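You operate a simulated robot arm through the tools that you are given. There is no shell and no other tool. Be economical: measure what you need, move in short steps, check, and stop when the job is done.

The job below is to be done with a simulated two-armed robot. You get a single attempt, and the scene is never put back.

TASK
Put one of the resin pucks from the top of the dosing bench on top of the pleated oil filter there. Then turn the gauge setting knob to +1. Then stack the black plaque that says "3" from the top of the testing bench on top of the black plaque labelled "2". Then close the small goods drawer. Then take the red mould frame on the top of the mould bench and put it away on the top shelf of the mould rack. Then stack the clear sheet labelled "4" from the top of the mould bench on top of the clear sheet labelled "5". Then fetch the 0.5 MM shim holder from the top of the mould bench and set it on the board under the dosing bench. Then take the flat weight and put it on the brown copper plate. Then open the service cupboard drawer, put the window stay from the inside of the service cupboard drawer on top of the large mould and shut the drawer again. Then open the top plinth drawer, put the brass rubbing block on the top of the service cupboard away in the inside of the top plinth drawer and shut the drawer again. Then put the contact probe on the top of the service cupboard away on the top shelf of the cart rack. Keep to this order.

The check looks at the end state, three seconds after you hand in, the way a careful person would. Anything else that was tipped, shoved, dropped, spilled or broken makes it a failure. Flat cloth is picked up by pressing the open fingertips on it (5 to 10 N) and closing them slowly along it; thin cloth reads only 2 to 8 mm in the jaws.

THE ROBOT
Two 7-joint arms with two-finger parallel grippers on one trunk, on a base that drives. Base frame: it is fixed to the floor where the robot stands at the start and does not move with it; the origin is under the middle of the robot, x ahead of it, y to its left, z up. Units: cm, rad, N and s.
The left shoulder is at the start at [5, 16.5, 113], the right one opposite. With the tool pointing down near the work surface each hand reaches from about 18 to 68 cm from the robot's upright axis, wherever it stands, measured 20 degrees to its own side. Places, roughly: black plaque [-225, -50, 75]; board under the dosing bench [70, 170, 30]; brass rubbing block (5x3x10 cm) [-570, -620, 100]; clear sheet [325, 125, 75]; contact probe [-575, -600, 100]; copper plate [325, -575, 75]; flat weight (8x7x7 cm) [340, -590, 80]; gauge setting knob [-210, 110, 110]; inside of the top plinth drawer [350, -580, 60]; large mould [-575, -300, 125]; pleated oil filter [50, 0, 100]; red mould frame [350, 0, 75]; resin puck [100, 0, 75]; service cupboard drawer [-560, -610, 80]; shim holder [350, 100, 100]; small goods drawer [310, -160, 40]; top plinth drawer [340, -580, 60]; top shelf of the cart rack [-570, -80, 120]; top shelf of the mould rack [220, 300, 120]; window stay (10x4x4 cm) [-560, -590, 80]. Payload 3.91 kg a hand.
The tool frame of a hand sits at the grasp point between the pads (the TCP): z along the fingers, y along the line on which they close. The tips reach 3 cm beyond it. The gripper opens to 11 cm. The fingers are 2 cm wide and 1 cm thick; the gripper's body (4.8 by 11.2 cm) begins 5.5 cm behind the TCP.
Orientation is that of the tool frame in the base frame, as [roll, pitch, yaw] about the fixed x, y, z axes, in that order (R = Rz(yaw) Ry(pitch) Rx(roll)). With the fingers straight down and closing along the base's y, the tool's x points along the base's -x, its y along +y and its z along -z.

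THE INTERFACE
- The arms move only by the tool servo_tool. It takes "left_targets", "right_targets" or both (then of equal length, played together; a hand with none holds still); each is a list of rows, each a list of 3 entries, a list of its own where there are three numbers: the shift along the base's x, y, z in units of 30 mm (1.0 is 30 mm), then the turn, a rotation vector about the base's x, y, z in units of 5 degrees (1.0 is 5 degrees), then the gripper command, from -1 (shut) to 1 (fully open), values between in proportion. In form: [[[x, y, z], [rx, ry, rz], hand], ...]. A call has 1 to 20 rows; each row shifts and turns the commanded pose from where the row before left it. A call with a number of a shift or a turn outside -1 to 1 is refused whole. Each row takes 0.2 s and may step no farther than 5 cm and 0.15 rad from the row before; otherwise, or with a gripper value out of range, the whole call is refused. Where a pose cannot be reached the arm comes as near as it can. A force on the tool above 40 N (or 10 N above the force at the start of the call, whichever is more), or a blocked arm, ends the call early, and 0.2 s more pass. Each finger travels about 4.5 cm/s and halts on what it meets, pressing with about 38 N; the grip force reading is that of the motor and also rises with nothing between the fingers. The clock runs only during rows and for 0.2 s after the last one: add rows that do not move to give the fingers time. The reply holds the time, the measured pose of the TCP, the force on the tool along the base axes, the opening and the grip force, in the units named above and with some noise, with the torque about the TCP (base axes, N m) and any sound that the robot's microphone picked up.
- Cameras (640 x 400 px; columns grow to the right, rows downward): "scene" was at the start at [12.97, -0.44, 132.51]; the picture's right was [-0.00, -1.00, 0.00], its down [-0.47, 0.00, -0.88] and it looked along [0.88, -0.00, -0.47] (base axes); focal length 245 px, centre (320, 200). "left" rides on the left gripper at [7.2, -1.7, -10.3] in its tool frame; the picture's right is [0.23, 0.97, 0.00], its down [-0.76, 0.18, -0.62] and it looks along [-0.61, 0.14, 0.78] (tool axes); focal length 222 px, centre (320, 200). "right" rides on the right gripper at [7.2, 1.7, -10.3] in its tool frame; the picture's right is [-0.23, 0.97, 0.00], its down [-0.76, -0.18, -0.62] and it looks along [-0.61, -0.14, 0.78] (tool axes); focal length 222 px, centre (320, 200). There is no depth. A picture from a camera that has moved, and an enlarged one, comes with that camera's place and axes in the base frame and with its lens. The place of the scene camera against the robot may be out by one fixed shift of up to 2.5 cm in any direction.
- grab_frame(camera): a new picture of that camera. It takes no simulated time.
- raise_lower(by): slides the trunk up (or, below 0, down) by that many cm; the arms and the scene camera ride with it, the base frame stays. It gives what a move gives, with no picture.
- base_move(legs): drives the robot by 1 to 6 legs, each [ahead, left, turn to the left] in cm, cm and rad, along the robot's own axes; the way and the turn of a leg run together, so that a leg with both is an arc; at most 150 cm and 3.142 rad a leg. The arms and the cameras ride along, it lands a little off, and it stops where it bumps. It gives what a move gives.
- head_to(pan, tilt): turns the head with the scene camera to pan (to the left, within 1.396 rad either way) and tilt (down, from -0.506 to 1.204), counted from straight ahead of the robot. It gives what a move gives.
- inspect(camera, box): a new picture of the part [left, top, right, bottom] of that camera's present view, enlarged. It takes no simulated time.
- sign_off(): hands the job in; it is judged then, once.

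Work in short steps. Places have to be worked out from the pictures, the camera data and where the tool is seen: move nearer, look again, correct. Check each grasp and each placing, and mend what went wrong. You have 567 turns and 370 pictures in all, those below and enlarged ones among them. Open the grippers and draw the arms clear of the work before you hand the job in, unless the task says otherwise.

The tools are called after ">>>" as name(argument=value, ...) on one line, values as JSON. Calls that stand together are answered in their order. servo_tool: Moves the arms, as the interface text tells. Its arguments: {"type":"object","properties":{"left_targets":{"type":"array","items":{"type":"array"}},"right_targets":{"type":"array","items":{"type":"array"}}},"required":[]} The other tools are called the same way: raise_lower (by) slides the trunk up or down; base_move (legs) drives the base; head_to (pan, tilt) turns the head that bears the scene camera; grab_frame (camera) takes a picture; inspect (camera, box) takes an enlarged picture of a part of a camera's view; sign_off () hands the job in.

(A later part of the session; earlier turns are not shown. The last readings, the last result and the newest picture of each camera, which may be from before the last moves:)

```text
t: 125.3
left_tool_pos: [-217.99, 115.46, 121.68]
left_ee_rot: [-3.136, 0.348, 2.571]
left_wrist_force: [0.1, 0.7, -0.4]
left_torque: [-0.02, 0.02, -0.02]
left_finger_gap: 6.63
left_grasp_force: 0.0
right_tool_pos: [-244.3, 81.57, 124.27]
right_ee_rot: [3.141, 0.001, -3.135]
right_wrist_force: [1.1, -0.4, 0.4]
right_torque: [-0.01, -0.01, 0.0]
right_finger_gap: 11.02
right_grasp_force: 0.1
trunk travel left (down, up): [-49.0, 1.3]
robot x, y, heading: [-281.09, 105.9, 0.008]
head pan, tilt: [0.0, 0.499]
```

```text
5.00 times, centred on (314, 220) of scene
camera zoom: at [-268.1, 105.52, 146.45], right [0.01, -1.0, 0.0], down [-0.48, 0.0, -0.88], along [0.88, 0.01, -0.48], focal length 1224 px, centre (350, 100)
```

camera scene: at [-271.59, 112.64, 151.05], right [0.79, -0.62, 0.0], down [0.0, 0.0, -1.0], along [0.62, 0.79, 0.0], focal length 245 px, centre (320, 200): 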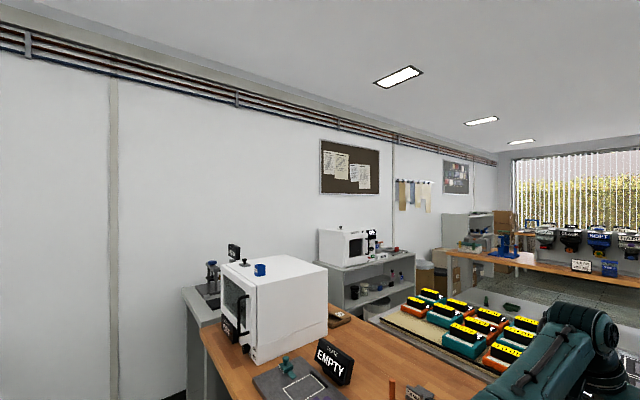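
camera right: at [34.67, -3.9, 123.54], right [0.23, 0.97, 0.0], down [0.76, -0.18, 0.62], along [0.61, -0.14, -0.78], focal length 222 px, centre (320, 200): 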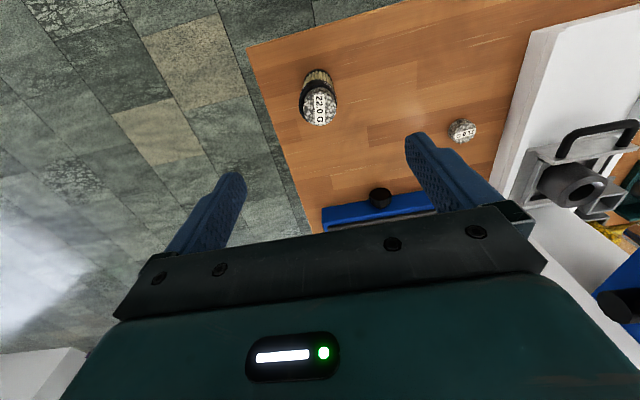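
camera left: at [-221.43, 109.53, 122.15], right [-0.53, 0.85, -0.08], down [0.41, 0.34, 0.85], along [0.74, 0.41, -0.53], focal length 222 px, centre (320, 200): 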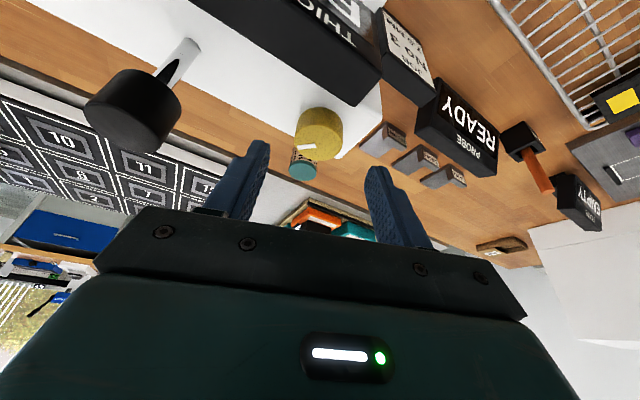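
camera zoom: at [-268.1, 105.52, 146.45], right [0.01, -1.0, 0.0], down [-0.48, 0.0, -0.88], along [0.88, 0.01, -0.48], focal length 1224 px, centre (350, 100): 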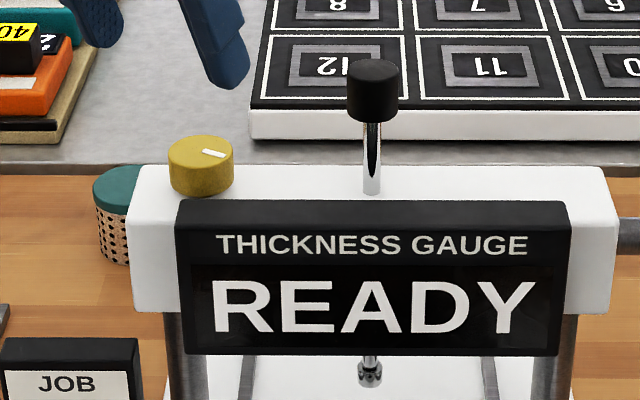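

The pointer is now about 110° clockwise with no reaction. I'm taking a maximum zoom around the knob to look for faint marks.

>>> inspect(camera="scene", box=[274, 200, 306, 220])

>>> grab_frame(camera="left")

```text
16.00 times, centred on (290, 210) of scene
camera zoom: at [-268.1, 105.52, 146.45], right [0.01, -1.0, 0.0], down [-0.48, 0.0, -0.88], along [0.88, 0.01, -0.48], focal length 3918 px, centre (800, 40)
```

zoom: 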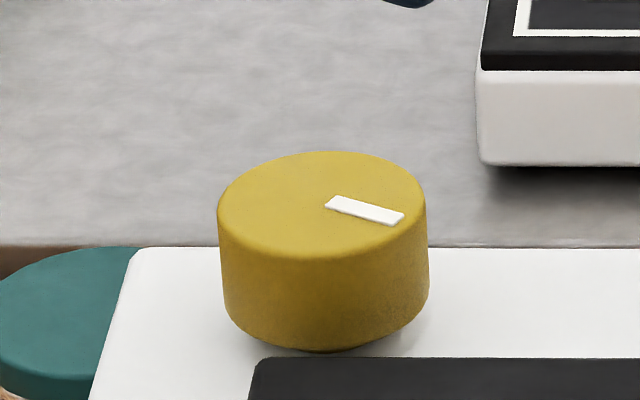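

```text
306 pictures are left
camera left: at [-227.59, 119.78, 128.94], right [0.35, 0.93, -0.08], down [0.52, -0.12, 0.85], along [0.78, -0.34, -0.53], focal length 222 px, centre (320, 200)
```

left: 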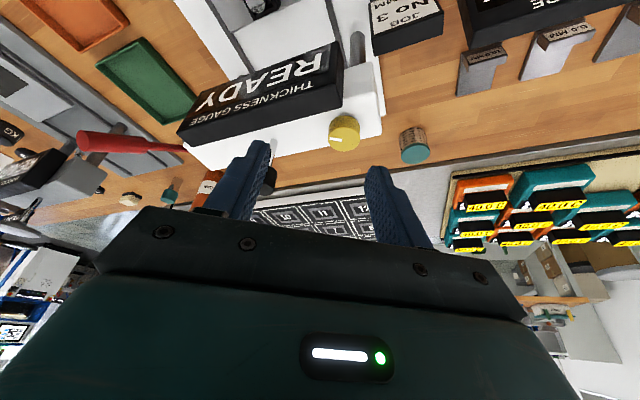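

No marks anywhere, and the knob neither clicks nor snaps, so the gauge probably shows its setting in a reading when the red lever is worked. The lever tip is near [-221, 88.7, 113.5], so I'm bringing the closed right hand above it for a look.

>>> servo_tool(right_targets=[[[0.95, 0.25, 0], [0, 0, 0], 0.2], [[0.95, 0.25, 0], [0, 0, 0], -0.2], [[0.95, 0.25, 0], [0, 0, 0], -0.6], [[0.95, 0.25, 0], [0, 0, 0], -1], [[0.95, 0.25, 0], [0, 0, 0], -1], [[0.95, 0.25, 0], [0, 0, 0], -1], [[0.95, 0.25, 0], [0, 0, 0], -1], [[0.7, 0.25, 0], [0, 0, 0], -1], [[0, 0, 0], [0, 0, 0], -1], [[0, 0, 0], [0, 0, 0], -1]])

>>> grab_frame(camera="right")

>>> inspect(camera="scene", box=[300, 160, 460, 260])

```text
t: 127.5
left_tool_pos: [-217.94, 115.45, 121.75]
left_ee_rot: [-3.138, 0.35, 2.567]
left_wrist_force: [0.1, 0.9, -0.5]
left_torque: [0.02, -0.01, 0.01]
left_finger_gap: 6.61
left_grasp_force: 0.1
right_tool_pos: [-222.2, 87.65, 124.24]
right_ee_rot: [3.141, 0.0, -3.135]
right_wrist_force: [-0.2, -0.2, -0.3]
right_torque: [0.0, -0.01, 0.05]
right_finger_gap: 0.0
right_grasp_force: 37.5
trunk travel left (down, up): [-49.0, 1.3]
robot x, y, heading: [-281.08, 106.09, 0.012]
head pan, tilt: [0.0, 0.499]
```

```text
305 pictures are left
camera right: at [-229.48, 89.26, 134.52], right [0.22, 0.98, 0.0], down [0.76, -0.17, 0.62], along [0.61, -0.14, -0.78], focal length 222 px, centre (320, 200)
```

right: 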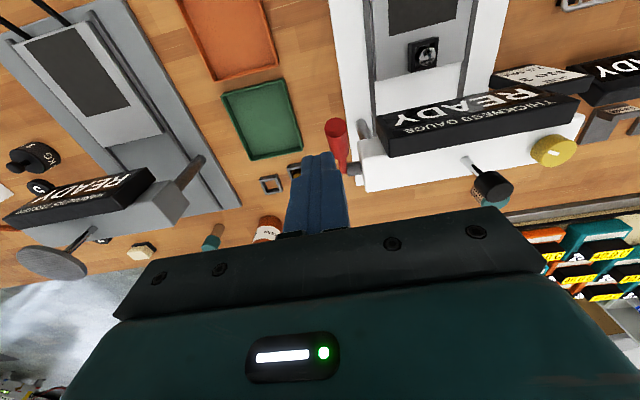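

```text
4.00 times, centred on (380, 210) of scene
camera zoom: at [-268.07, 105.55, 146.45], right [0.01, -1.0, 0.0], down [-0.48, 0.0, -0.88], along [0.88, 0.01, -0.48], focal length 980 px, centre (80, 160)
```

zoom: 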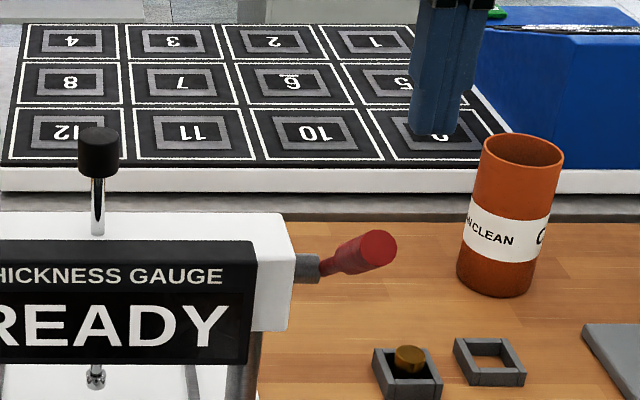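

The lever tip is confirmed near [-221, 88.9, 113]. I'm lowering the closed fingers onto it gently.

>>> servo_tool(right_targets=[[[0.7, 0.45, -0.5], [0, 0, 0], -1], [[0, 0, -0.7], [0, 0, 0], -1], [[0, 0, -0.7], [0, 0, 0], -1], [[0, 0, -0.4], [0, 0, 0], -1], [[0, 0, 0], [0, 0, 0], -1]])

>>> grab_frame(camera="right")

>>> inspect(camera="scene", box=[300, 160, 460, 260])

```text
t: 128.7
left_tool_pos: [-217.99, 115.53, 121.68]
left_ee_rot: [-3.139, 0.349, 2.568]
left_wrist_force: [0.1, -0.5, 0.1]
left_torque: [0.0, -0.02, 0.01]
left_finger_gap: 6.59
left_grasp_force: 0.0
right_tool_pos: [-220.02, 88.95, 117.3]
right_ee_rot: [-3.141, -0.001, -3.135]
right_wrist_force: [0.1, -0.4, 0.6]
right_torque: [0.03, 0.05, 0.03]
right_finger_gap: 0.02
right_grasp_force: 37.8
trunk travel left (down, up): [-49.0, 1.3]
robot x, y, heading: [-280.91, 106.34, 0.009]
head pan, tilt: [0.0, 0.499]
```

```text
303 pictures are left
camera right: at [-227.46, 90.54, 127.61], right [0.22, 0.98, 0.0], down [0.76, -0.17, 0.62], along [0.61, -0.14, -0.78], focal length 222 px, centre (320, 200)
```

right: 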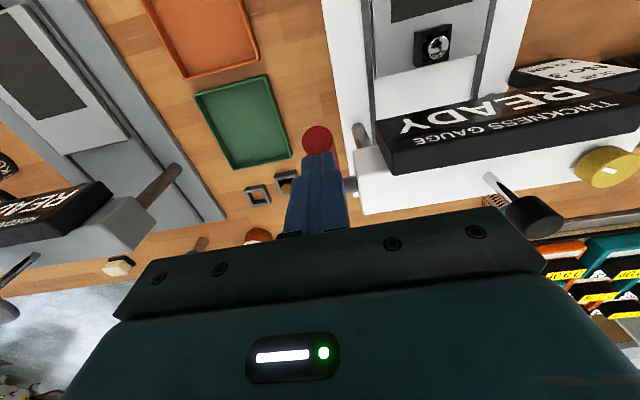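

```text
4.00 times, centred on (380, 210) of scene
camera zoom: at [-268.09, 105.54, 146.45], right [0.01, -1.0, 0.0], down [-0.48, 0.0, -0.88], along [0.88, 0.01, -0.48], focal length 980 px, centre (80, 160)
```

zoom: 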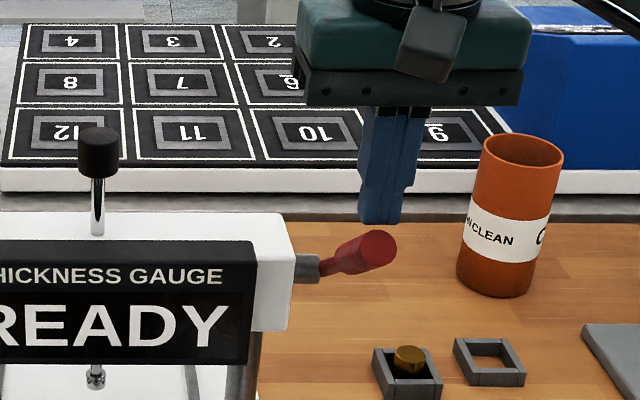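

The fingers are over the handle. I'm pushing down slowly and watching force and display.

>>> servo_tool(right_targets=[[[0, 0, -0.3], [0, 0, 0], -1], [[0, 0, -0.3], [0, 0, 0], -1], [[0, 0, -0.3], [0, 0, 0], -1], [[0, 0, 0], [0, 0, 0], -1]])

>>> inspect(camera="scene", box=[260, 160, 420, 260])

```text
t: 129.7
left_tool_pos: [-217.95, 115.47, 121.59]
left_ee_rot: [-3.137, 0.349, 2.567]
left_wrist_force: [-0.3, 0.4, -0.3]
left_torque: [0.0, 0.02, -0.02]
left_finger_gap: 6.61
left_grasp_force: 0.1
right_tool_pos: [-220.12, 88.87, 114.6]
right_ee_rot: [-3.141, 0.0, -3.135]
right_wrist_force: [0.2, -0.1, 0.0]
right_torque: [0.02, -0.01, 0.0]
right_finger_gap: 0.0
right_grasp_force: 37.6
trunk travel left (down, up): [-49.0, 1.3]
robot x, y, heading: [-281.0, 105.89, 0.001]
head pan, tilt: [0.0, 0.499]
```

```text
4.00 times, centred on (340, 210) of scene
camera zoom: at [-268.09, 105.53, 146.45], right [0.01, -1.0, 0.0], down [-0.48, 0.0, -0.88], along [0.88, 0.01, -0.48], focal length 980 px, centre (240, 160)
```

zoom: 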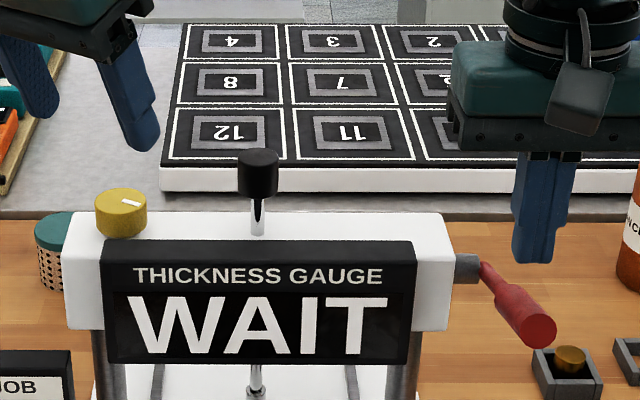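

The lever moved and the display shows WAIT. I'm giving it a second and looking again.

>>> servo_tool(right_targets=[[[0, 0, 0], [0, 0, 0], -1], [[0, 0, 0], [0, 0, 0], -1], [[0, 0, 0], [0, 0, 0], -1], [[0, 0, 0], [0, 0, 0], -1], [[0, 0, 0], [0, 0, 0], -1], [[0, 0, 0], [0, 0, 0], -1], [[0, 0, 0], [0, 0, 0], -1], [[0, 0, 0], [0, 0, 0], -1]])

>>> inspect(camera="scene", box=[260, 160, 420, 260])

```text
t: 131.5
left_tool_pos: [-218.01, 115.34, 121.67]
left_ee_rot: [-3.138, 0.348, 2.566]
left_wrist_force: [0.2, -0.7, -0.3]
left_torque: [0.01, -0.04, 0.02]
left_finger_gap: 6.62
left_grasp_force: 0.0
right_tool_pos: [-220.05, 88.92, 114.72]
right_ee_rot: [-3.141, 0.001, -3.133]
right_wrist_force: [0.8, -0.3, -0.1]
right_torque: [0.01, 0.04, 0.02]
right_finger_gap: 0.02
right_grasp_force: 37.5
trunk travel left (down, up): [-49.0, 1.3]
robot x, y, heading: [-281.38, 105.87, 0.011]
head pan, tilt: [0.0, 0.499]
```

```text
4.00 times, centred on (340, 210) of scene
camera zoom: at [-268.08, 105.53, 146.45], right [0.01, -1.0, 0.0], down [-0.48, 0.0, -0.88], along [0.88, 0.01, -0.48], focal length 980 px, centre (240, 160)
```

zoom: 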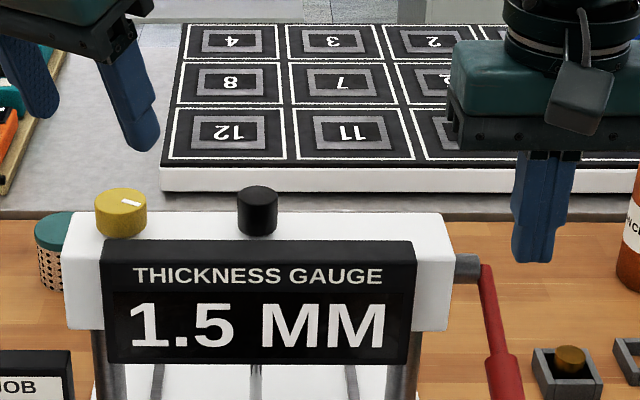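

It reads 1.5 MM with nothing under the plunger, so the clockwise turn gives a positive offset. I'm waiting a little to see whether the lever returns.

>>> servo_tool(right_targets=[[[0, 0, 0.3], [0, 0, 0], -1], [[0, 0, 0.3], [0, 0, 0], -1], [[0, 0, 0.3], [0, 0, 0], -1], [[0, 0, 0], [0, 0, 0], -1], [[0, 0, 0], [0, 0, 0], -1], [[0, 0, 0], [0, 0, 0], -1], [[0, 0, 0], [0, 0, 0], -1], [[0, 0, 0], [0, 0, 0], -1], [[0, 0, 0], [0, 0, 0], -1], [[0, 0, 0], [0, 0, 0], -1], [[0, 0, 0], [0, 0, 0], -1], [[0, 0, 0], [0, 0, 0], -1]])

>>> inspect(camera="scene", box=[245, 165, 437, 285])

```text
t: 134.1
left_tool_pos: [-218.03, 115.51, 121.69]
left_ee_rot: [-3.138, 0.35, 2.567]
left_wrist_force: [0.0, 0.5, -0.1]
left_torque: [-0.01, -0.05, -0.03]
left_finger_gap: 6.6
left_grasp_force: 0.1
right_tool_pos: [-220.1, 88.9, 117.32]
right_ee_rot: [3.141, -0.001, -3.135]
right_wrist_force: [0.4, -0.1, -0.7]
right_torque: [0.02, 0.03, -0.03]
right_finger_gap: 0.02
right_grasp_force: 37.8
trunk travel left (down, up): [-49.0, 1.3]
robot x, y, heading: [-280.59, 105.61, 0.005]
head pan, tilt: [0.0, 0.499]
```

```text
3.33 times, centred on (341, 225) of scene
camera zoom: at [-268.08, 105.53, 146.45], right [0.01, -1.0, 0.0], down [-0.48, 0.0, -0.88], along [0.88, 0.01, -0.48], focal length 816 px, centre (250, 117)
```

zoom: 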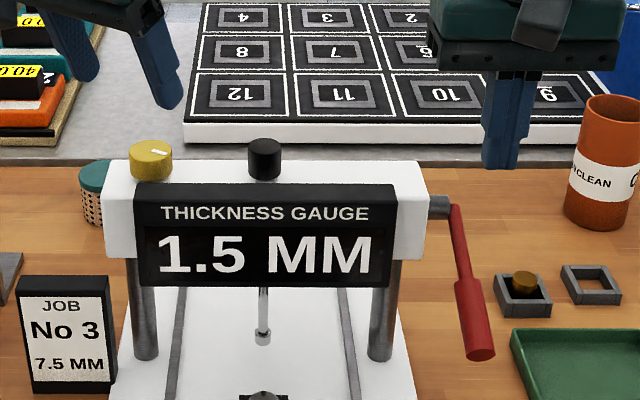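

The lever stays down with a live reading. I'm regripping the knob and turning it counter-clockwise to see how the reading responds.

>>> servo_tool(left_targets=[[[0.6, 0, -0.5], [0, 0, 0], 0.2], [[0.7, -0.02, -0.5], [0, 0, 0], 0.2], [[0.7, -0.04, -0.6], [0, 0, 0], 0.2], [[0, 0, -0.8], [0, 0, 0], 0.2], [[0, 0, -0.7], [0, 0, 0], 0.2], [[0, 0, 0], [0, 0, 0], 0.2]])

>>> grab_frame(camera="left")

```text
t: 135.5
left_tool_pos: [-212.03, 115.36, 112.43]
left_ee_rot: [-3.138, 0.35, 2.567]
left_wrist_force: [0.0, 1.0, -0.3]
left_torque: [0.0, 0.03, 0.02]
left_finger_gap: 6.59
left_grasp_force: 0.2
right_tool_pos: [-220.06, 88.94, 117.35]
right_ee_rot: [-3.141, -0.001, -3.134]
right_wrist_force: [-0.8, -0.1, 0.3]
right_torque: [-0.01, -0.02, -0.01]
right_finger_gap: 0.02
right_grasp_force: 37.3
trunk travel left (down, up): [-49.0, 1.3]
robot x, y, heading: [-280.65, 105.44, 0.004]
head pan, tilt: [0.0, 0.499]
```

```text
298 pictures are left
camera left: at [-221.53, 119.66, 119.67], right [0.35, 0.93, -0.08], down [0.52, -0.12, 0.85], along [0.78, -0.34, -0.53], focal length 222 px, centre (320, 200)
```

left: 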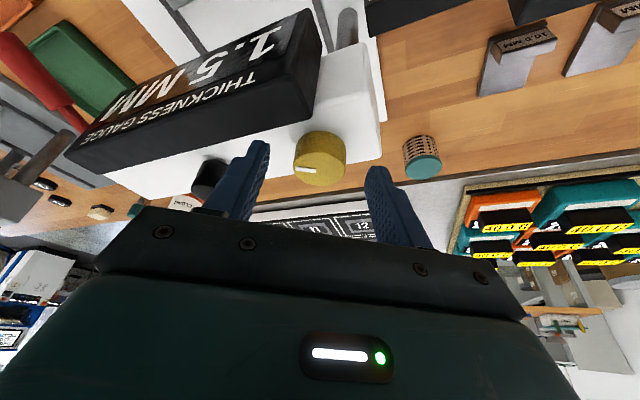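

Well placed. I'm closing and turning counter-clockwise by about 20° first.

>>> servo_tool(left_targets=[[[0, 0, 0], [0, 0, 0], -0.2], [[0, 0, 0], [0, 0, 0], -0.5], [[0, 0, 0], [0, 0, 0], -0.5], [[-0.01, -0.03, 0], [0, 0, 1], -0.5], [[-0.01, -0.03, 0], [0, 0, 1], -0.5], [[-0.01, -0.03, 0], [0, 0, 1], -0.5], [[-0.01, -0.03, 0], [0, 0, 1], -0.5], [[0, 0, 0], [0, 0, 0], -0.5], [[0, 0, 0], [0, 0, 0], -0.5]])

>>> inspect(camera="scene", box=[245, 165, 437, 285])

```text
t: 137.5
left_tool_pos: [-212.01, 114.88, 112.48]
left_ee_rot: [-3.138, 0.349, 2.917]
left_wrist_force: [-0.3, 0.3, 2.3]
left_torque: [0.19, 0.32, 0.01]
left_finger_gap: 3.55
left_grasp_force: 44.7
right_tool_pos: [-220.02, 88.87, 117.42]
right_ee_rot: [3.14, -0.001, -3.134]
right_wrist_force: [0.6, 0.6, 0.9]
right_torque: [-0.02, 0.02, 0.01]
right_finger_gap: 0.01
right_grasp_force: 38.3
trunk travel left (down, up): [-49.0, 1.3]
robot x, y, heading: [-281.05, 105.85, 0.004]
head pan, tilt: [0.0, 0.499]
```

```text
3.33 times, centred on (341, 225) of scene
camera zoom: at [-268.1, 105.52, 146.45], right [0.01, -1.0, 0.0], down [-0.48, 0.0, -0.88], along [0.88, 0.01, -0.48], focal length 816 px, centre (250, 117)
```

zoom: 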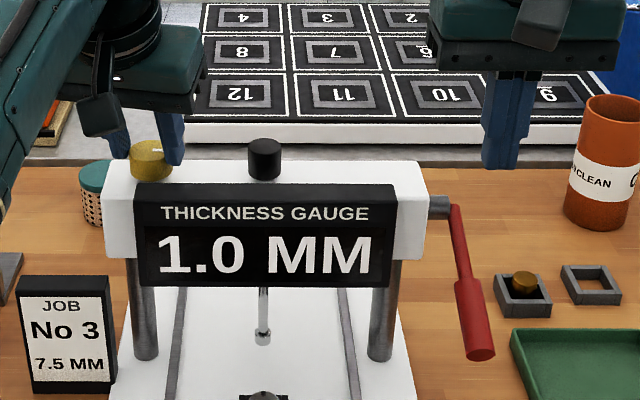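

The reading is now 1.0 at about 86°, so the clockwise turn adds offset in steps. I'm continuing counter-clockwise to map the steps.

>>> servo_tool(left_targets=[[[0, -0.03, 0], [0, 0, 1], -0.5], [[0, -0.03, 0], [0, 0, 1], -0.5], [[0, 0, 0], [0, 0, 0], -0.5], [[0, 0, 0], [0, 0, 0], -0.5]])

>>> inspect(camera="scene", box=[260, 180, 388, 260])

>>> servo_tool(left_targets=[[[0, -0.03, 0], [0, 0, 1], -0.5], [[0, -0.03, 0], [0, 0, 1], -0.5], [[0, 0, 0], [0, 0, 0], -0.5], [[0, 0, 0], [0, 0, 0], -0.5]])

>>> inspect(camera="scene", box=[260, 180, 388, 260])

```text
t: 138.5
left_tool_pos: [-212.25, 114.6, 112.52]
left_ee_rot: [-3.138, 0.349, 3.09]
left_wrist_force: [-4.7, -0.9, -0.6]
left_torque: [0.08, 0.01, -0.05]
left_finger_gap: 3.56
left_grasp_force: 45.0
right_tool_pos: [-220.17, 88.89, 117.39]
right_ee_rot: [-3.141, -0.001, -3.135]
right_wrist_force: [0.6, 0.3, 0.2]
right_torque: [0.02, 0.01, 0.01]
right_finger_gap: 0.0
right_grasp_force: 38.2
trunk travel left (down, up): [-49.0, 1.3]
robot x, y, heading: [-280.97, 106.01, 0.008]
head pan, tilt: [0.0, 0.499]
```

```text
5.00 times, centred on (324, 220) of scene
camera zoom: at [-268.16, 105.5, 146.45], right [0.01, -1.0, 0.0], down [-0.48, 0.0, -0.88], along [0.88, 0.01, -0.48], focal length 1224 px, centre (300, 100)
```

zoom: 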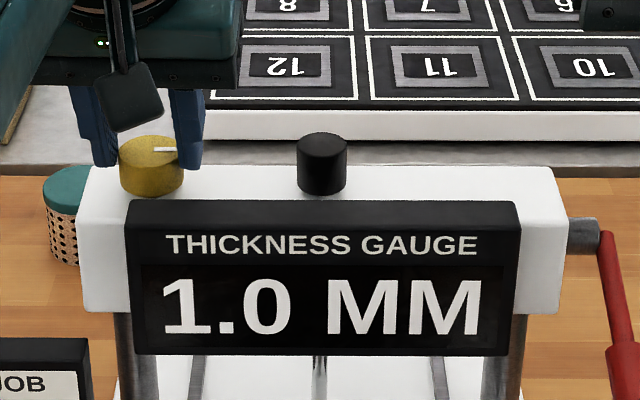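

```text
t: 139.5
left_tool_pos: [-212.18, 114.64, 112.53]
left_ee_rot: [-3.139, 0.35, -3.018]
left_wrist_force: [-5.0, -2.8, 0.1]
left_torque: [0.01, 0.26, -0.06]
left_finger_gap: 3.54
left_grasp_force: 44.9
right_tool_pos: [-220.23, 88.96, 117.35]
right_ee_rot: [-3.141, 0.001, -3.137]
right_wrist_force: [0.0, -0.7, 0.2]
right_torque: [0.0, 0.0, 0.0]
right_finger_gap: 0.0
right_grasp_force: 38.0
trunk travel left (down, up): [-49.0, 1.3]
robot x, y, heading: [-281.0, 105.57, 0.003]
head pan, tilt: [0.0, 0.499]
```

```text
5.00 times, centred on (324, 220) of scene
camera zoom: at [-268.16, 105.47, 146.45], right [0.01, -1.0, 0.0], down [-0.48, 0.0, -0.88], along [0.88, 0.01, -0.48], focal length 1224 px, centre (300, 100)
```

zoom: 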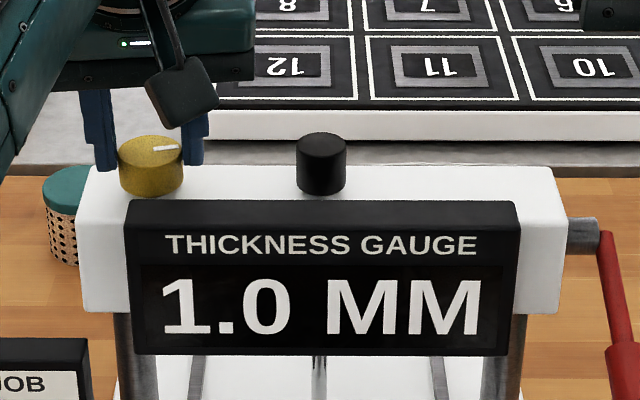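

Still 1.0 at about 66°. I'm continuing.

>>> servo_tool(left_targets=[[[0.01, -0.03, 0], [0, 0, 1], -0.5], [[0.01, -0.03, 0], [0, 0, 1], -0.5], [[0, 0, 0], [0, 0, 0], -0.5], [[0, 0, 0], [0, 0, 0], -0.5]])

>>> inspect(camera="scene", box=[260, 180, 388, 260])

>>> servo_tool(left_targets=[[[0.01, -0.03, 0], [0, 0, 1], -0.5], [[0.01, -0.03, 0], [0, 0, 1], -0.5], [[0, 0, 0], [0, 0, 0], -0.5], [[0, 0, 0], [0, 0, 0], -0.5]])

>>> inspect(camera="scene", box=[260, 180, 388, 260])

```text
t: 140.5
left_tool_pos: [-212.11, 114.28, 112.52]
left_ee_rot: [-3.139, 0.349, -2.843]
left_wrist_force: [-6.5, -4.7, 0.1]
left_torque: [0.05, 0.29, -0.05]
left_finger_gap: 3.58
left_grasp_force: 45.0
right_tool_pos: [-220.18, 88.77, 117.35]
right_ee_rot: [-3.141, 0.001, -3.135]
right_wrist_force: [-0.4, 0.2, 0.7]
right_torque: [0.0, -0.02, 0.0]
right_finger_gap: 0.02
right_grasp_force: 38.0
trunk travel left (down, up): [-49.0, 1.3]
robot x, y, heading: [-281.15, 105.86, 0.006]
head pan, tilt: [0.0, 0.499]
```

```text
5.00 times, centred on (324, 220) of scene
camera zoom: at [-268.17, 105.44, 146.46], right [0.01, -1.0, 0.0], down [-0.48, 0.0, -0.88], along [0.88, 0.01, -0.48], focal length 1224 px, centre (300, 100)
```

zoom: 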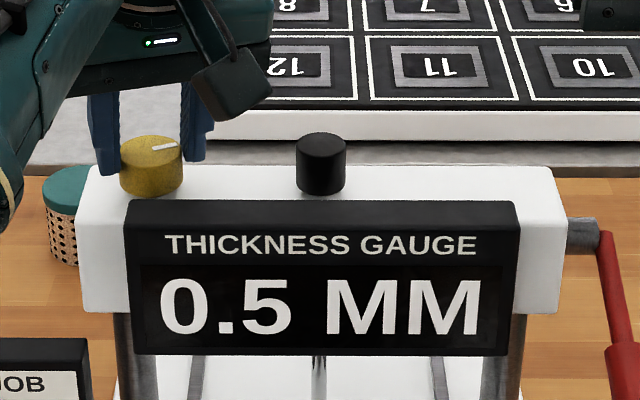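

```text
t: 141.5
left_tool_pos: [-212.12, 114.2, 112.4]
left_ee_rot: [-3.139, 0.352, -2.667]
left_wrist_force: [-5.0, -4.9, 1.6]
left_torque: [-0.42, 0.46, -0.04]
left_finger_gap: 3.54
left_grasp_force: 45.3
right_tool_pos: [-220.12, 88.92, 117.43]
right_ee_rot: [-3.141, 0.0, -3.134]
right_wrist_force: [0.6, 0.0, -0.1]
right_torque: [0.0, 0.02, 0.0]
right_finger_gap: 0.0
right_grasp_force: 38.0
trunk travel left (down, up): [-49.0, 1.3]
robot x, y, heading: [-281.29, 106.05, 0.007]
head pan, tilt: [0.0, 0.499]
```

```text
5.00 times, centred on (324, 220) of scene
camera zoom: at [-268.16, 105.44, 146.46], right [0.01, -1.0, 0.0], down [-0.48, 0.0, -0.88], along [0.88, 0.01, -0.48], focal length 1224 px, centre (300, 100)
```

zoom: 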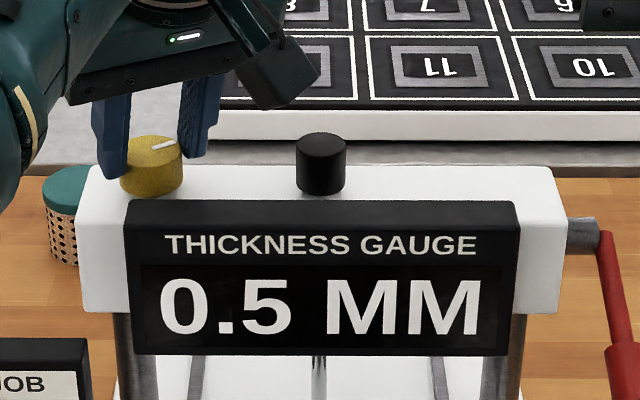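

The transitions fit 40° notches of 0.5 mm each (changes near 60° and 100°). I want to know the knob's range, so I'm turning clockwise again toward a possible stop.

>>> servo_tool(left_targets=[[[-0.02, 0.04, 0], [0, 0, -1], -0.5], [[-0.02, 0.04, 0], [0, 0, -1], -0.5], [[-0.01, 0.04, 0], [0, 0, -1], -0.5], [[0, 0.03, 0], [0, 0, -1], -0.5], [[0, 0.03, 0], [0, 0, -1], -0.5], [[0, 0.03, 0], [0, 0, -1], -0.5], [[0, 0.03, 0], [0, 0, -1], -0.5], [[0, 0.03, 0], [0, 0, -1], -0.5], [[0.01, 0.03, 0], [0, 0, -1], -0.5], [[0.01, 0.03, 0], [0, 0, -1], -0.5], [[0.02, 0.03, 0], [0, 0, -1], -0.5], [[0.02, 0.03, 0], [0, 0, -1], -0.5], [[0.02, 0.03, 0], [0, 0, -1], -0.5], [[0.02, 0.02, 0], [0, 0, -1], -0.5], [[0.02, 0.02, 0], [0, 0, -1], -0.5], [[0.02, 0.02, 0], [0, 0, -1], -0.5], [[0, 0, 0], [0, 0, 0], -0.5]])

>>> inspect(camera="scene", box=[260, 180, 388, 260])

```text
t: 145.1
left_tool_pos: [-211.72, 115.75, 112.5]
left_ee_rot: [3.139, 0.351, 2.216]
left_wrist_force: [4.8, -5.4, 1.7]
left_torque: [0.22, 0.02, 0.05]
left_finger_gap: 3.52
left_grasp_force: 45.0
right_tool_pos: [-219.82, 88.84, 117.37]
right_ee_rot: [3.139, 0.001, -3.136]
right_wrist_force: [1.3, 0.0, 0.3]
right_torque: [0.04, 0.01, 0.01]
right_finger_gap: 0.0
right_grasp_force: 37.9
trunk travel left (down, up): [-49.0, 1.3]
robot x, y, heading: [-280.96, 105.84, 0.009]
head pan, tilt: [0.0, 0.499]
```

```text
5.00 times, centred on (324, 220) of scene
camera zoom: at [-268.0, 105.43, 146.44], right [0.01, -1.0, 0.0], down [-0.48, 0.0, -0.88], along [0.88, 0.01, -0.48], focal length 1224 px, centre (300, 100)
```

zoom: 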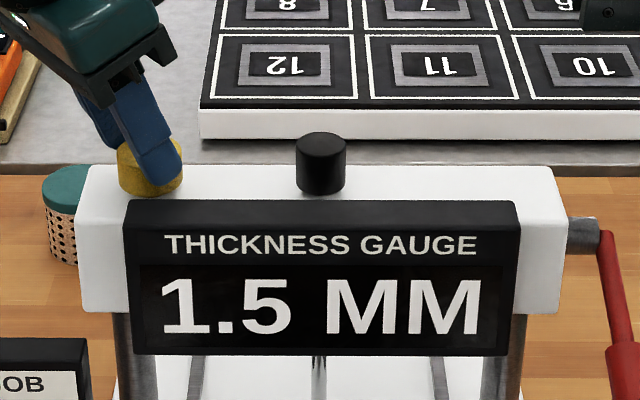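

It reads 1.5 at about 126°. I'm regripping to push further and look for the stop.

>>> servo_tool(left_targets=[[[0, 0, 0], [0, 0, 0], -0.1], [[0, 0, 0], [0, 0, 0], 0.2], [[-0.3, 0, 0.9], [0, 0, 0], 0.2], [[-0.1, -0.05, 0.2], [0, 0, 1], 0.2], [[0, -0.05, 0], [0, 0, 1], 0.2], [[0, -0.05, 0], [0, 0, 1], 0.2], [[0, -0.05, 0], [0, 0, 1], 0.2], [[0, -0.05, 0], [0, 0, 1], 0.2], [[0, -0.05, 0], [0, 0, 1], 0.2], [[0, -0.05, 0], [0, 0, 1], 0.2], [[0, -0.05, 0], [0, 0, 1], 0.2], [[0, -0.05, 0], [0, 0, 1], 0.2], [[0, -0.05, 0], [0, 0, 1], 0.2], [[0, 0, 0], [0, 0, 1], 0.2], [[0, 0, 0], [0, 0, 1], 0.2], [[0.2, 0, -0.4], [0, 0, 0], 0.2], [[0, 0, -0.7], [0, 0, 0], 0.2]])

>>> grab_frame(camera="left")

```text
t: 148.7
left_tool_pos: [-210.71, 113.99, 112.52]
left_ee_rot: [-3.141, 0.349, -3.016]
left_wrist_force: [-0.2, 0.1, 0.0]
left_torque: [0.04, 0.01, -0.02]
left_finger_gap: 6.6
left_grasp_force: 0.0
left hand out of reach, approached as far as the arm can: row 3, 4, 5, 6, 8, 16
right_tool_pos: [-220.08, 88.91, 117.36]
right_ee_rot: [3.14, 0.0, -3.136]
right_wrist_force: [-0.6, -0.2, 0.2]
right_torque: [0.0, 0.05, -0.02]
right_finger_gap: 0.0
right_grasp_force: 37.5
trunk travel left (down, up): [-49.0, 1.3]
robot x, y, heading: [-280.57, 106.09, 0.004]
head pan, tilt: [0.0, 0.499]
```

```text
291 pictures are left
camera left: at [-220.82, 111.21, 119.82], right [-0.33, 0.94, -0.08], down [0.48, 0.24, 0.84], along [0.81, 0.24, -0.53], focal length 222 px, centre (320, 200)
```

left: 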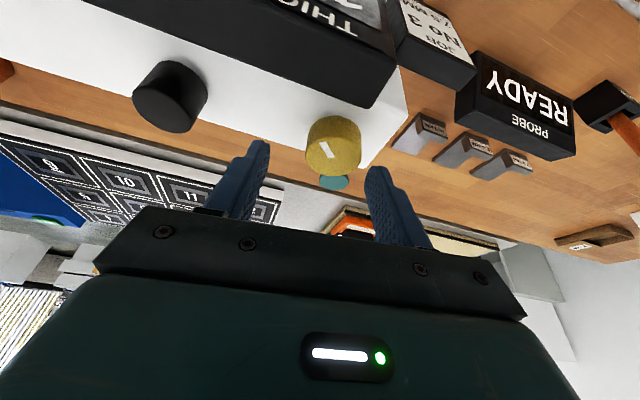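

The hand sits a bit too far forward, so I'm correcting, gripping and turning clockwise 40°.

>>> servo_tool(left_targets=[[[-0.43, 0.15, 0], [0, 0, 0], 0.2], [[0, 0, 0], [0, 0, 0], -0.2], [[0, 0, 0], [0, 0, 0], -0.5], [[0, 0, 0], [0, 0, 0], -0.5], [[0, 0.03, 0], [0, 0, -1], -0.5], [[0, 0.03, 0], [0, 0, -1], -0.5], [[0, 0.03, 0], [0, 0, -1], -0.5], [[0, 0.03, 0], [0, 0, -1], -0.5], [[0.01, 0.03, 0], [0, 0, -1], -0.5], [[0.01, 0.03, 0], [0, 0, -1], -0.5], [[0.01, 0.03, 0], [0, 0, -1], -0.5], [[0.01, 0.03, 0], [0, 0, -1], -0.5], [[0, 0, 0], [0, 0, 0], -0.5]])

>>> inspect(camera="scene", box=[260, 180, 388, 260])

```text
t: 151.5
left_tool_pos: [-210.4, 114.4, 112.74]
left_ee_rot: [-3.138, 0.358, 2.564]
left_wrist_force: [21.7, -11.6, 8.1]
left_torque: [-0.63, -0.32, 0.13]
left_finger_gap: 3.28
left_grasp_force: 45.1
left hand out of reach, approached as far as the arm can: row 1, 6, 12
right_tool_pos: [-219.86, 88.76, 117.23]
right_ee_rot: [3.14, -0.003, -3.135]
right_wrist_force: [0.1, -0.1, -0.3]
right_torque: [-0.02, 0.02, 0.02]
right_finger_gap: 0.0
right_grasp_force: 37.4
trunk travel left (down, up): [-49.0, 1.3]
robot x, y, heading: [-280.77, 105.87, 0.009]
head pan, tilt: [0.0, 0.499]
```

```text
5.00 times, centred on (324, 220) of scene
camera zoom: at [-267.84, 105.31, 146.43], right [0.01, -1.0, 0.0], down [-0.48, 0.0, -0.88], along [0.88, 0.01, -0.48], focal length 1224 px, centre (300, 100)
```

zoom: 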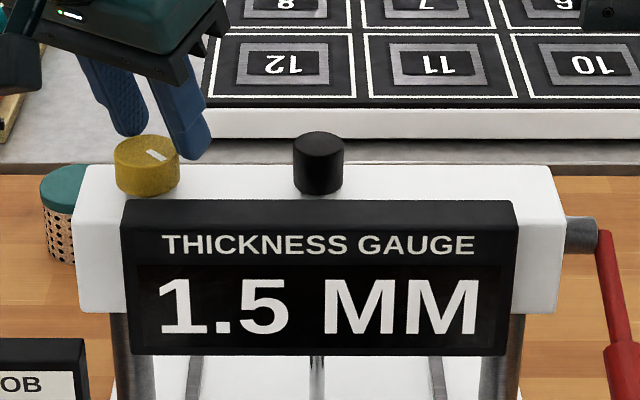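

The grip caught only the knob's rim. I'm opening and backing off to reset.

>>> servo_tool(left_targets=[[[0, 0, 0], [0, 0, 0], 0.0], [[0, 0, 0], [0, 0, 0], 0.2], [[0, 0, 0.7], [0, 0, 0.5], 0.2], [[-0.5, 0, 0.7], [0, 0, 1], 0.2], [[-0.5, 0, 0], [0, 0, 1], 0.2], [[-0.5, 0, 0], [0, 0, 1], 0.2], [[-0.5, 0, 0], [0, 0, 1], 0.2], [[0, 0, 0], [0, 0, 1], 0.2], [[0, 0, 0], [0, 0, 1], 0.2]])

>>> inspect(camera="scene", box=[274, 195, 322, 225])

```text
t: 153.5
left_tool_pos: [-211.09, 113.56, 117.73]
left_ee_rot: [-3.138, 0.35, 3.138]
left_wrist_force: [0.1, -0.3, 0.7]
left_torque: [-0.01, 0.02, -0.02]
left_finger_gap: 6.62
left_grasp_force: 0.0
left hand out of reach, approached as far as the arm can: row 4, 5, 6, 7
right_tool_pos: [-220.12, 88.94, 117.34]
right_ee_rot: [3.141, -0.001, -3.135]
right_wrist_force: [0.1, 0.4, 0.0]
right_torque: [-0.02, -0.01, 0.03]
right_finger_gap: 0.03
right_grasp_force: 37.2
trunk travel left (down, up): [-49.0, 1.3]
robot x, y, heading: [-280.67, 105.97, 0.005]
head pan, tilt: [0.0, 0.499]
```

```text
13.33 times, centred on (298, 210) of scene
camera zoom: at [-268.08, 105.51, 146.45], right [0.01, -1.0, 0.0], down [-0.48, 0.0, -0.88], along [0.88, 0.01, -0.48], focal length 3265 px, centre (613, 67)
```

zoom: 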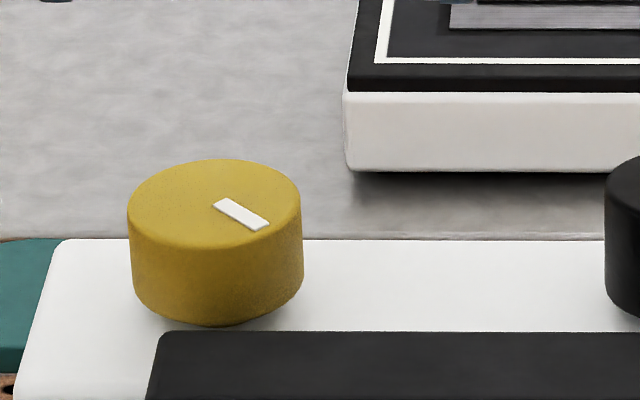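

The pointer stands at about 126°, but the last grip may have slipped. I'm settling the hand properly with some backward steps and regripping.

>>> servo_tool(left_targets=[[[-0.2, 0.1, 0], [0, 0, 0], 0.2], [[-0.1, 0.1, 0], [0, 0, 0], 0.2], [[0, 0.1, 0], [0, 0, 0], 0.2], [[0, 0, 0], [0, 0, 0], 0.2]])

```text
t: 154.5
left_tool_pos: [-211.03, 114.15, 117.73]
left_ee_rot: [-3.139, 0.345, 3.135]
left_wrist_force: [0.3, 0.1, 0.2]
left_torque: [0.03, 0.02, -0.01]
left_finger_gap: 6.6
left_grasp_force: 0.1
left hand out of reach, approached as far as the arm can: row 1, 2
right_tool_pos: [-220.02, 88.97, 117.31]
right_ee_rot: [-3.141, 0.0, -3.134]
right_wrist_force: [0.1, 1.0, 0.8]
right_torque: [-0.02, -0.03, 0.02]
right_finger_gap: 0.0
right_grasp_force: 37.5
trunk travel left (down, up): [-49.0, 1.3]
robot x, y, heading: [-280.85, 105.99, 0.007]
head pan, tilt: [0.0, 0.499]
```

The commanded pose is still beyond reach, so I'm stepping back more.

>>> servo_tool(left_targets=[[[-0.3, 0, 0], [0, 0, 0], 0.2], [[-0.3, 0, 0], [0, 0, 0], 0.2], [[0, 0, 0], [0, 0, 0], 0.2]])

```text
t: 155.3
left_tool_pos: [-211.16, 113.82, 117.98]
left_ee_rot: [-3.139, 0.35, 3.135]
left_wrist_force: [0.1, 0.3, -0.2]
left_torque: [-0.02, -0.03, -0.03]
left_finger_gap: 6.6
left_grasp_force: 0.1
left hand out of reach, approached as far as the arm can: row 1, 2
right_tool_pos: [-220.08, 88.93, 117.33]
right_ee_rot: [3.14, 0.0, -3.135]
right_wrist_force: [-0.1, 0.2, 0.3]
right_torque: [0.01, -0.03, -0.02]
right_finger_gap: 0.0
right_grasp_force: 37.4
trunk travel left (down, up): [-49.0, 1.3]
robot x, y, heading: [-281.25, 105.67, 0.009]
head pan, tilt: [0.0, 0.499]
```

I'm moving back by a clear amount to get the arm back into tracking.

>>> servo_tool(left_targets=[[[-0.8, 0, 0], [0, 0, 0], 0.2], [[-0.8, 0, 0], [0, 0, 0], 0.2], [[-0.8, 0, 0], [0, 0, 0], 0.2], [[0, 0, 0], [0, 0, 0], 0.2]])

```text
t: 156.3
left_tool_pos: [-211.53, 112.97, 118.5]
left_ee_rot: [-3.14, 0.347, 3.135]
left_wrist_force: [-0.4, 0.5, 0.0]
left_torque: [-0.01, 0.02, -0.01]
left_finger_gap: 6.57
left_grasp_force: 0.1
left hand out of reach, approached as far as the arm can: row 1, 2, 3
right_tool_pos: [-220.02, 88.86, 117.54]
right_ee_rot: [3.141, 0.0, -3.135]
right_wrist_force: [0.6, 0.2, 0.0]
right_torque: [0.02, 0.02, 0.0]
right_finger_gap: 0.01
right_grasp_force: 37.6
trunk travel left (down, up): [-49.0, 1.3]
robot x, y, heading: [-280.75, 105.43, 0.006]
head pan, tilt: [0.0, 0.499]
```

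The arm seems to be against a joint limit. I'm trying up and back together.

>>> servo_tool(left_targets=[[[0, 0.3, 0.8], [0, 0, 0], 0.2], [[-0.3, 0.3, 0.8], [0, 0, 0], 0.2], [[-0.6, 0.3, 0.5], [0, 0, 0], 0.2], [[-0.8, 0.3, 0], [0, 0, 0], 0.2], [[0, 0, 0], [0, 0, 0], 0.2]])

>>> grab_frame(camera="scene")

```text
t: 157.5
left_tool_pos: [-212.34, 115.28, 125.49]
left_ee_rot: [-3.138, 0.349, 3.135]
left_wrist_force: [0.1, 0.0, 0.5]
left_torque: [0.02, 0.03, 0.0]
left_finger_gap: 6.58
left_grasp_force: 0.0
left hand out of reach, approached as far as the arm can: row 2, 3, 4
right_tool_pos: [-220.01, 89.02, 117.34]
right_ee_rot: [-3.141, 0.0, -3.132]
right_wrist_force: [0.3, 0.2, -0.4]
right_torque: [0.03, 0.0, 0.02]
right_finger_gap: 0.0
right_grasp_force: 37.6
trunk travel left (down, up): [-49.0, 1.3]
robot x, y, heading: [-281.16, 105.98, 0.008]
head pan, tilt: [0.0, 0.499]
```

```text
288 pictures are left
camera scene: at [-268.08, 105.53, 146.45], right [0.01, -1.0, 0.0], down [-0.48, 0.0, -0.88], along [0.88, 0.01, -0.48], focal length 245 px, centre (320, 200)
```

scene: 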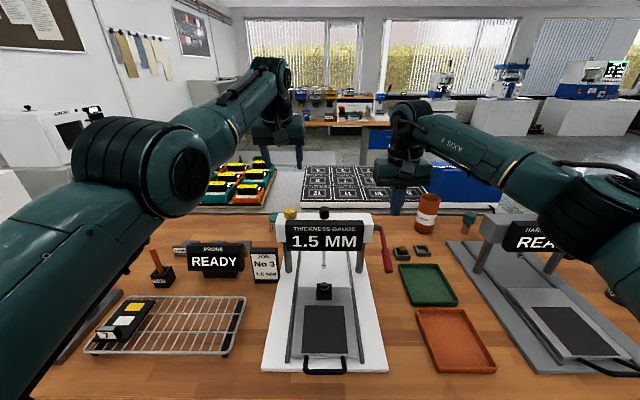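

Backward motion is refused, so a joint is at its limit. I'm undoing the tilt and raising a little to free it.

>>> servo_tool(left_targets=[[[0, 0, 0.3], [0, 1, 0], 0.2], [[0, 0, 0.3], [0, 1, 0], 0.2], [[-0.3, 0.2, 0], [0, 1, 0], 0.2], [[-0.5, 0.2, 0], [0, 1, 0], 0.2], [[-0.5, 0.2, 0], [0, 0, 0], 0.2]])

```text
t: 158.7
left_tool_pos: [-219.09, 117.12, 126.07]
left_ee_rot: [-3.138, -0.001, 3.135]
left_wrist_force: [-0.8, 0.2, -0.6]
left_torque: [0.01, 0.02, -0.03]
left_finger_gap: 6.61
left_grasp_force: 0.1
left hand out of reach, approached as far as the arm can: row 1, 2, 3, 5
right_tool_pos: [-220.04, 88.86, 117.34]
right_ee_rot: [3.141, 0.0, -3.134]
right_wrist_force: [0.1, 0.9, -0.3]
right_torque: [-0.01, 0.0, -0.01]
right_finger_gap: 0.0
right_grasp_force: 38.0
trunk travel left (down, up): [-49.0, 1.3]
robot x, y, heading: [-281.0, 105.84, 0.008]
head pan, tilt: [0.0, 0.499]
```

It moves again. I'm continuing back a bit to confirm it tracks normally.

>>> servo_tool(left_targets=[[[-0.6, 0, 0], [0, 0, 0], 0.2], [[-0.6, 0, 0], [0, 0, 0], 0.2], [[-0.6, 0, 0], [0, 0, 0], 0.2], [[0, 0, 0], [0, 0, 0], 0.2]])

```text
t: 159.7
left_tool_pos: [-218.99, 117.1, 126.01]
left_ee_rot: [-3.136, 0.0, 3.137]
left_wrist_force: [0.6, -0.1, 0.8]
left_torque: [-0.04, 0.03, -0.01]
left_finger_gap: 6.57
left_grasp_force: 0.0
left hand out of reach, approached as far as the arm can: row 1, 2, 3
right_tool_pos: [-220.09, 88.88, 117.28]
right_ee_rot: [3.141, 0.0, -3.134]
right_wrist_force: [0.0, 0.4, 0.4]
right_torque: [0.01, 0.04, 0.01]
right_finger_gap: 0.02
right_grasp_force: 37.9
trunk travel left (down, up): [-49.0, 1.3]
robot x, y, heading: [-281.15, 106.07, 0.005]
head pan, tilt: [0.0, 0.499]
```

The straight arm looks stuck in a singular pose. I'm trying a forward tilt without translation plus a drop in z to make the elbow bend.

>>> servo_tool(left_targets=[[[0, 0.3, 0], [0, -1, 0], 0.2], [[0, 0.5, 0], [0, -1, 0], 0.2], [[0, 0.5, 0], [0, -1, 0], 0.2], [[0, 0.5, 0], [0, -1, 0], 0.2], [[-0.3, 0.5, 0], [0, -1, 0], 0.2], [[-0.5, 0, 0], [0, 0, 0], 0.2]])

```text
t: 161.1
left_tool_pos: [-220.09, 124.11, 125.99]
left_ee_rot: [-3.139, 0.436, 3.132]
left_wrist_force: [0.1, 0.5, 1.0]
left_torque: [0.0, -0.02, -0.01]
left_finger_gap: 6.57
left_grasp_force: 0.1
left hand out of reach, approached as far as the arm can: row 1, 2, 6
right_tool_pos: [-219.99, 88.84, 117.32]
right_ee_rot: [-3.141, -0.002, -3.135]
right_wrist_force: [-0.2, -0.2, -0.2]
right_torque: [0.0, -0.03, 0.0]
right_finger_gap: 0.01
right_grasp_force: 37.6
trunk travel left (down, up): [-49.0, 1.3]
robot x, y, heading: [-281.16, 105.51, 0.009]
head pan, tilt: [0.0, 0.499]
```

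Partly freed. I'm trying further motions (up, left, small yaw) to find the free direction.

>>> servo_tool(left_targets=[[[0, 0, 0.8], [0, 0, 0], 0.2], [[0, 0, 0.8], [0, 0, 0], 0.2], [[-0.5, 0, 0.5], [0, 0, 0], 0.2], [[-0.5, 0, 0.5], [0, 0, 0], 0.2], [[0, 0, 0], [0, 0, -1], 0.2], [[0, 0, 0], [0, 0, -1], 0.2], [[-0.5, 0, 0], [0, 0, -1], 0.2]])

>>> grab_frame(camera="scene")

```text
t: 162.7
left_tool_pos: [-219.69, 125.3, 134.05]
left_ee_rot: [-3.137, 0.437, 2.87]
left_wrist_force: [0.3, 0.4, 0.6]
left_torque: [0.0, -0.01, -0.02]
left_finger_gap: 6.62
left_grasp_force: 0.0
left hand out of reach, approached as far as the arm can: row 1, 3, 4, 7
right_tool_pos: [-220.09, 88.82, 117.34]
right_ee_rot: [3.141, 0.0, -3.134]
right_wrist_force: [-0.4, 1.4, 0.6]
right_torque: [-0.03, -0.01, 0.01]
right_finger_gap: 0.01
right_grasp_force: 37.4
trunk travel left (down, up): [-49.0, 1.3]
robot x, y, heading: [-281.21, 105.91, 0.003]
head pan, tilt: [0.0, 0.499]
```

```text
287 pictures are left
camera scene: at [-268.09, 105.55, 146.45], right [0.01, -1.0, 0.0], down [-0.48, 0.0, -0.88], along [0.88, 0.01, -0.48], focal length 245 px, centre (320, 200)
```

scene: 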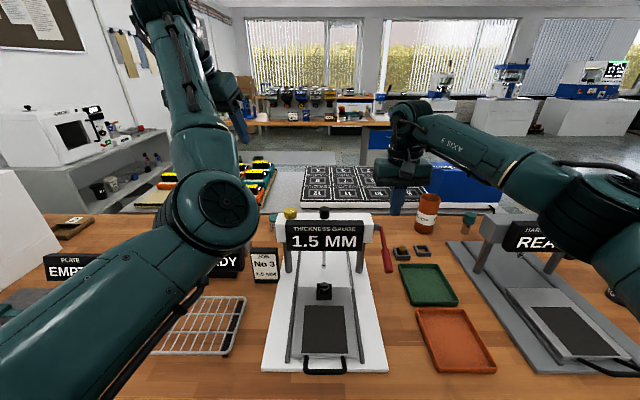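

The left elbow has swung into a poor low posture. I'm driving the base back 35 cm to get clear of the bench before reworking the posture.

>>> base_move(legs=[[-40, 0, 0]])

>>> servo_tool(left_targets=[[[0, 0.8, 0.3], [0, 0.5, 0], 0.2], [[0, 0.8, 0.3], [0, 0.5, 0], 0.2], [[0, 0.8, 0], [0, 0.5, 0], 0.2], [[0, 0.8, 0], [0, 0.5, 0], 0.2], [[0, 0.8, 0], [0, 0.5, 0], 0.2], [[0, 0.8, 0], [0, 0.5, 0], 0.2], [[-0.3, 0.5, 0], [0, 0.5, 0], 0.2], [[-0.3, 0.5, 0], [0, 0.5, 0], 0.2]])

>>> grab_frame(camera="scene")

```text
t: 165.2
left_tool_pos: [-259.8, 125.11, 134.03]
left_ee_rot: [-3.14, 0.436, 2.877]
left_wrist_force: [-0.6, 1.0, 0.4]
left_torque: [-0.01, 0.01, -0.02]
left_finger_gap: 6.62
left_grasp_force: 0.1
right_tool_pos: [-259.94, 88.75, 117.33]
right_ee_rot: [-3.141, -0.002, -3.131]
right_wrist_force: [-0.2, 0.7, 0.0]
right_torque: [0.03, 0.01, 0.01]
right_finger_gap: 0.0
right_grasp_force: 37.8
trunk travel left (down, up): [-49.0, 1.3]
robot x, y, heading: [-320.91, 105.73, 0.006]
head pan, tilt: [0.0, 0.499]
```

```text
t: 167.0
left_tool_pos: [-262.64, 142.19, 135.64]
left_ee_rot: [-3.047, 0.099, 2.901]
left_wrist_force: [-0.5, 0.4, -0.1]
left_torque: [-0.01, 0.01, -0.03]
left_finger_gap: 6.6
left_grasp_force: 0.0
left hand out of reach, approached as far as the arm can: row 6, 7
right_tool_pos: [-259.93, 89.0, 117.4]
right_ee_rot: [-3.141, -0.001, -3.133]
right_wrist_force: [-0.3, 0.9, 0.6]
right_torque: [-0.01, -0.02, 0.04]
right_finger_gap: 0.0
right_grasp_force: 37.4
trunk travel left (down, up): [-49.0, 1.3]
robot x, y, heading: [-321.34, 105.7, 0.006]
head pan, tilt: [0.0, 0.499]
```

```text
286 pictures are left
camera scene: at [-308.07, 105.38, 146.46], right [0.01, -1.0, 0.0], down [-0.48, -0.01, -0.88], along [0.88, 0.01, -0.48], focal length 245 px, centre (320, 200)
```

scene: 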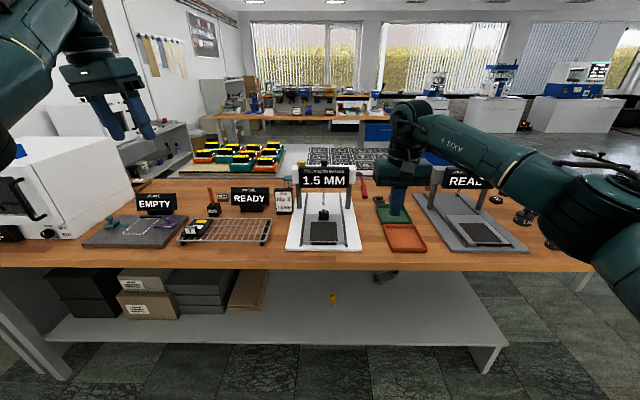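

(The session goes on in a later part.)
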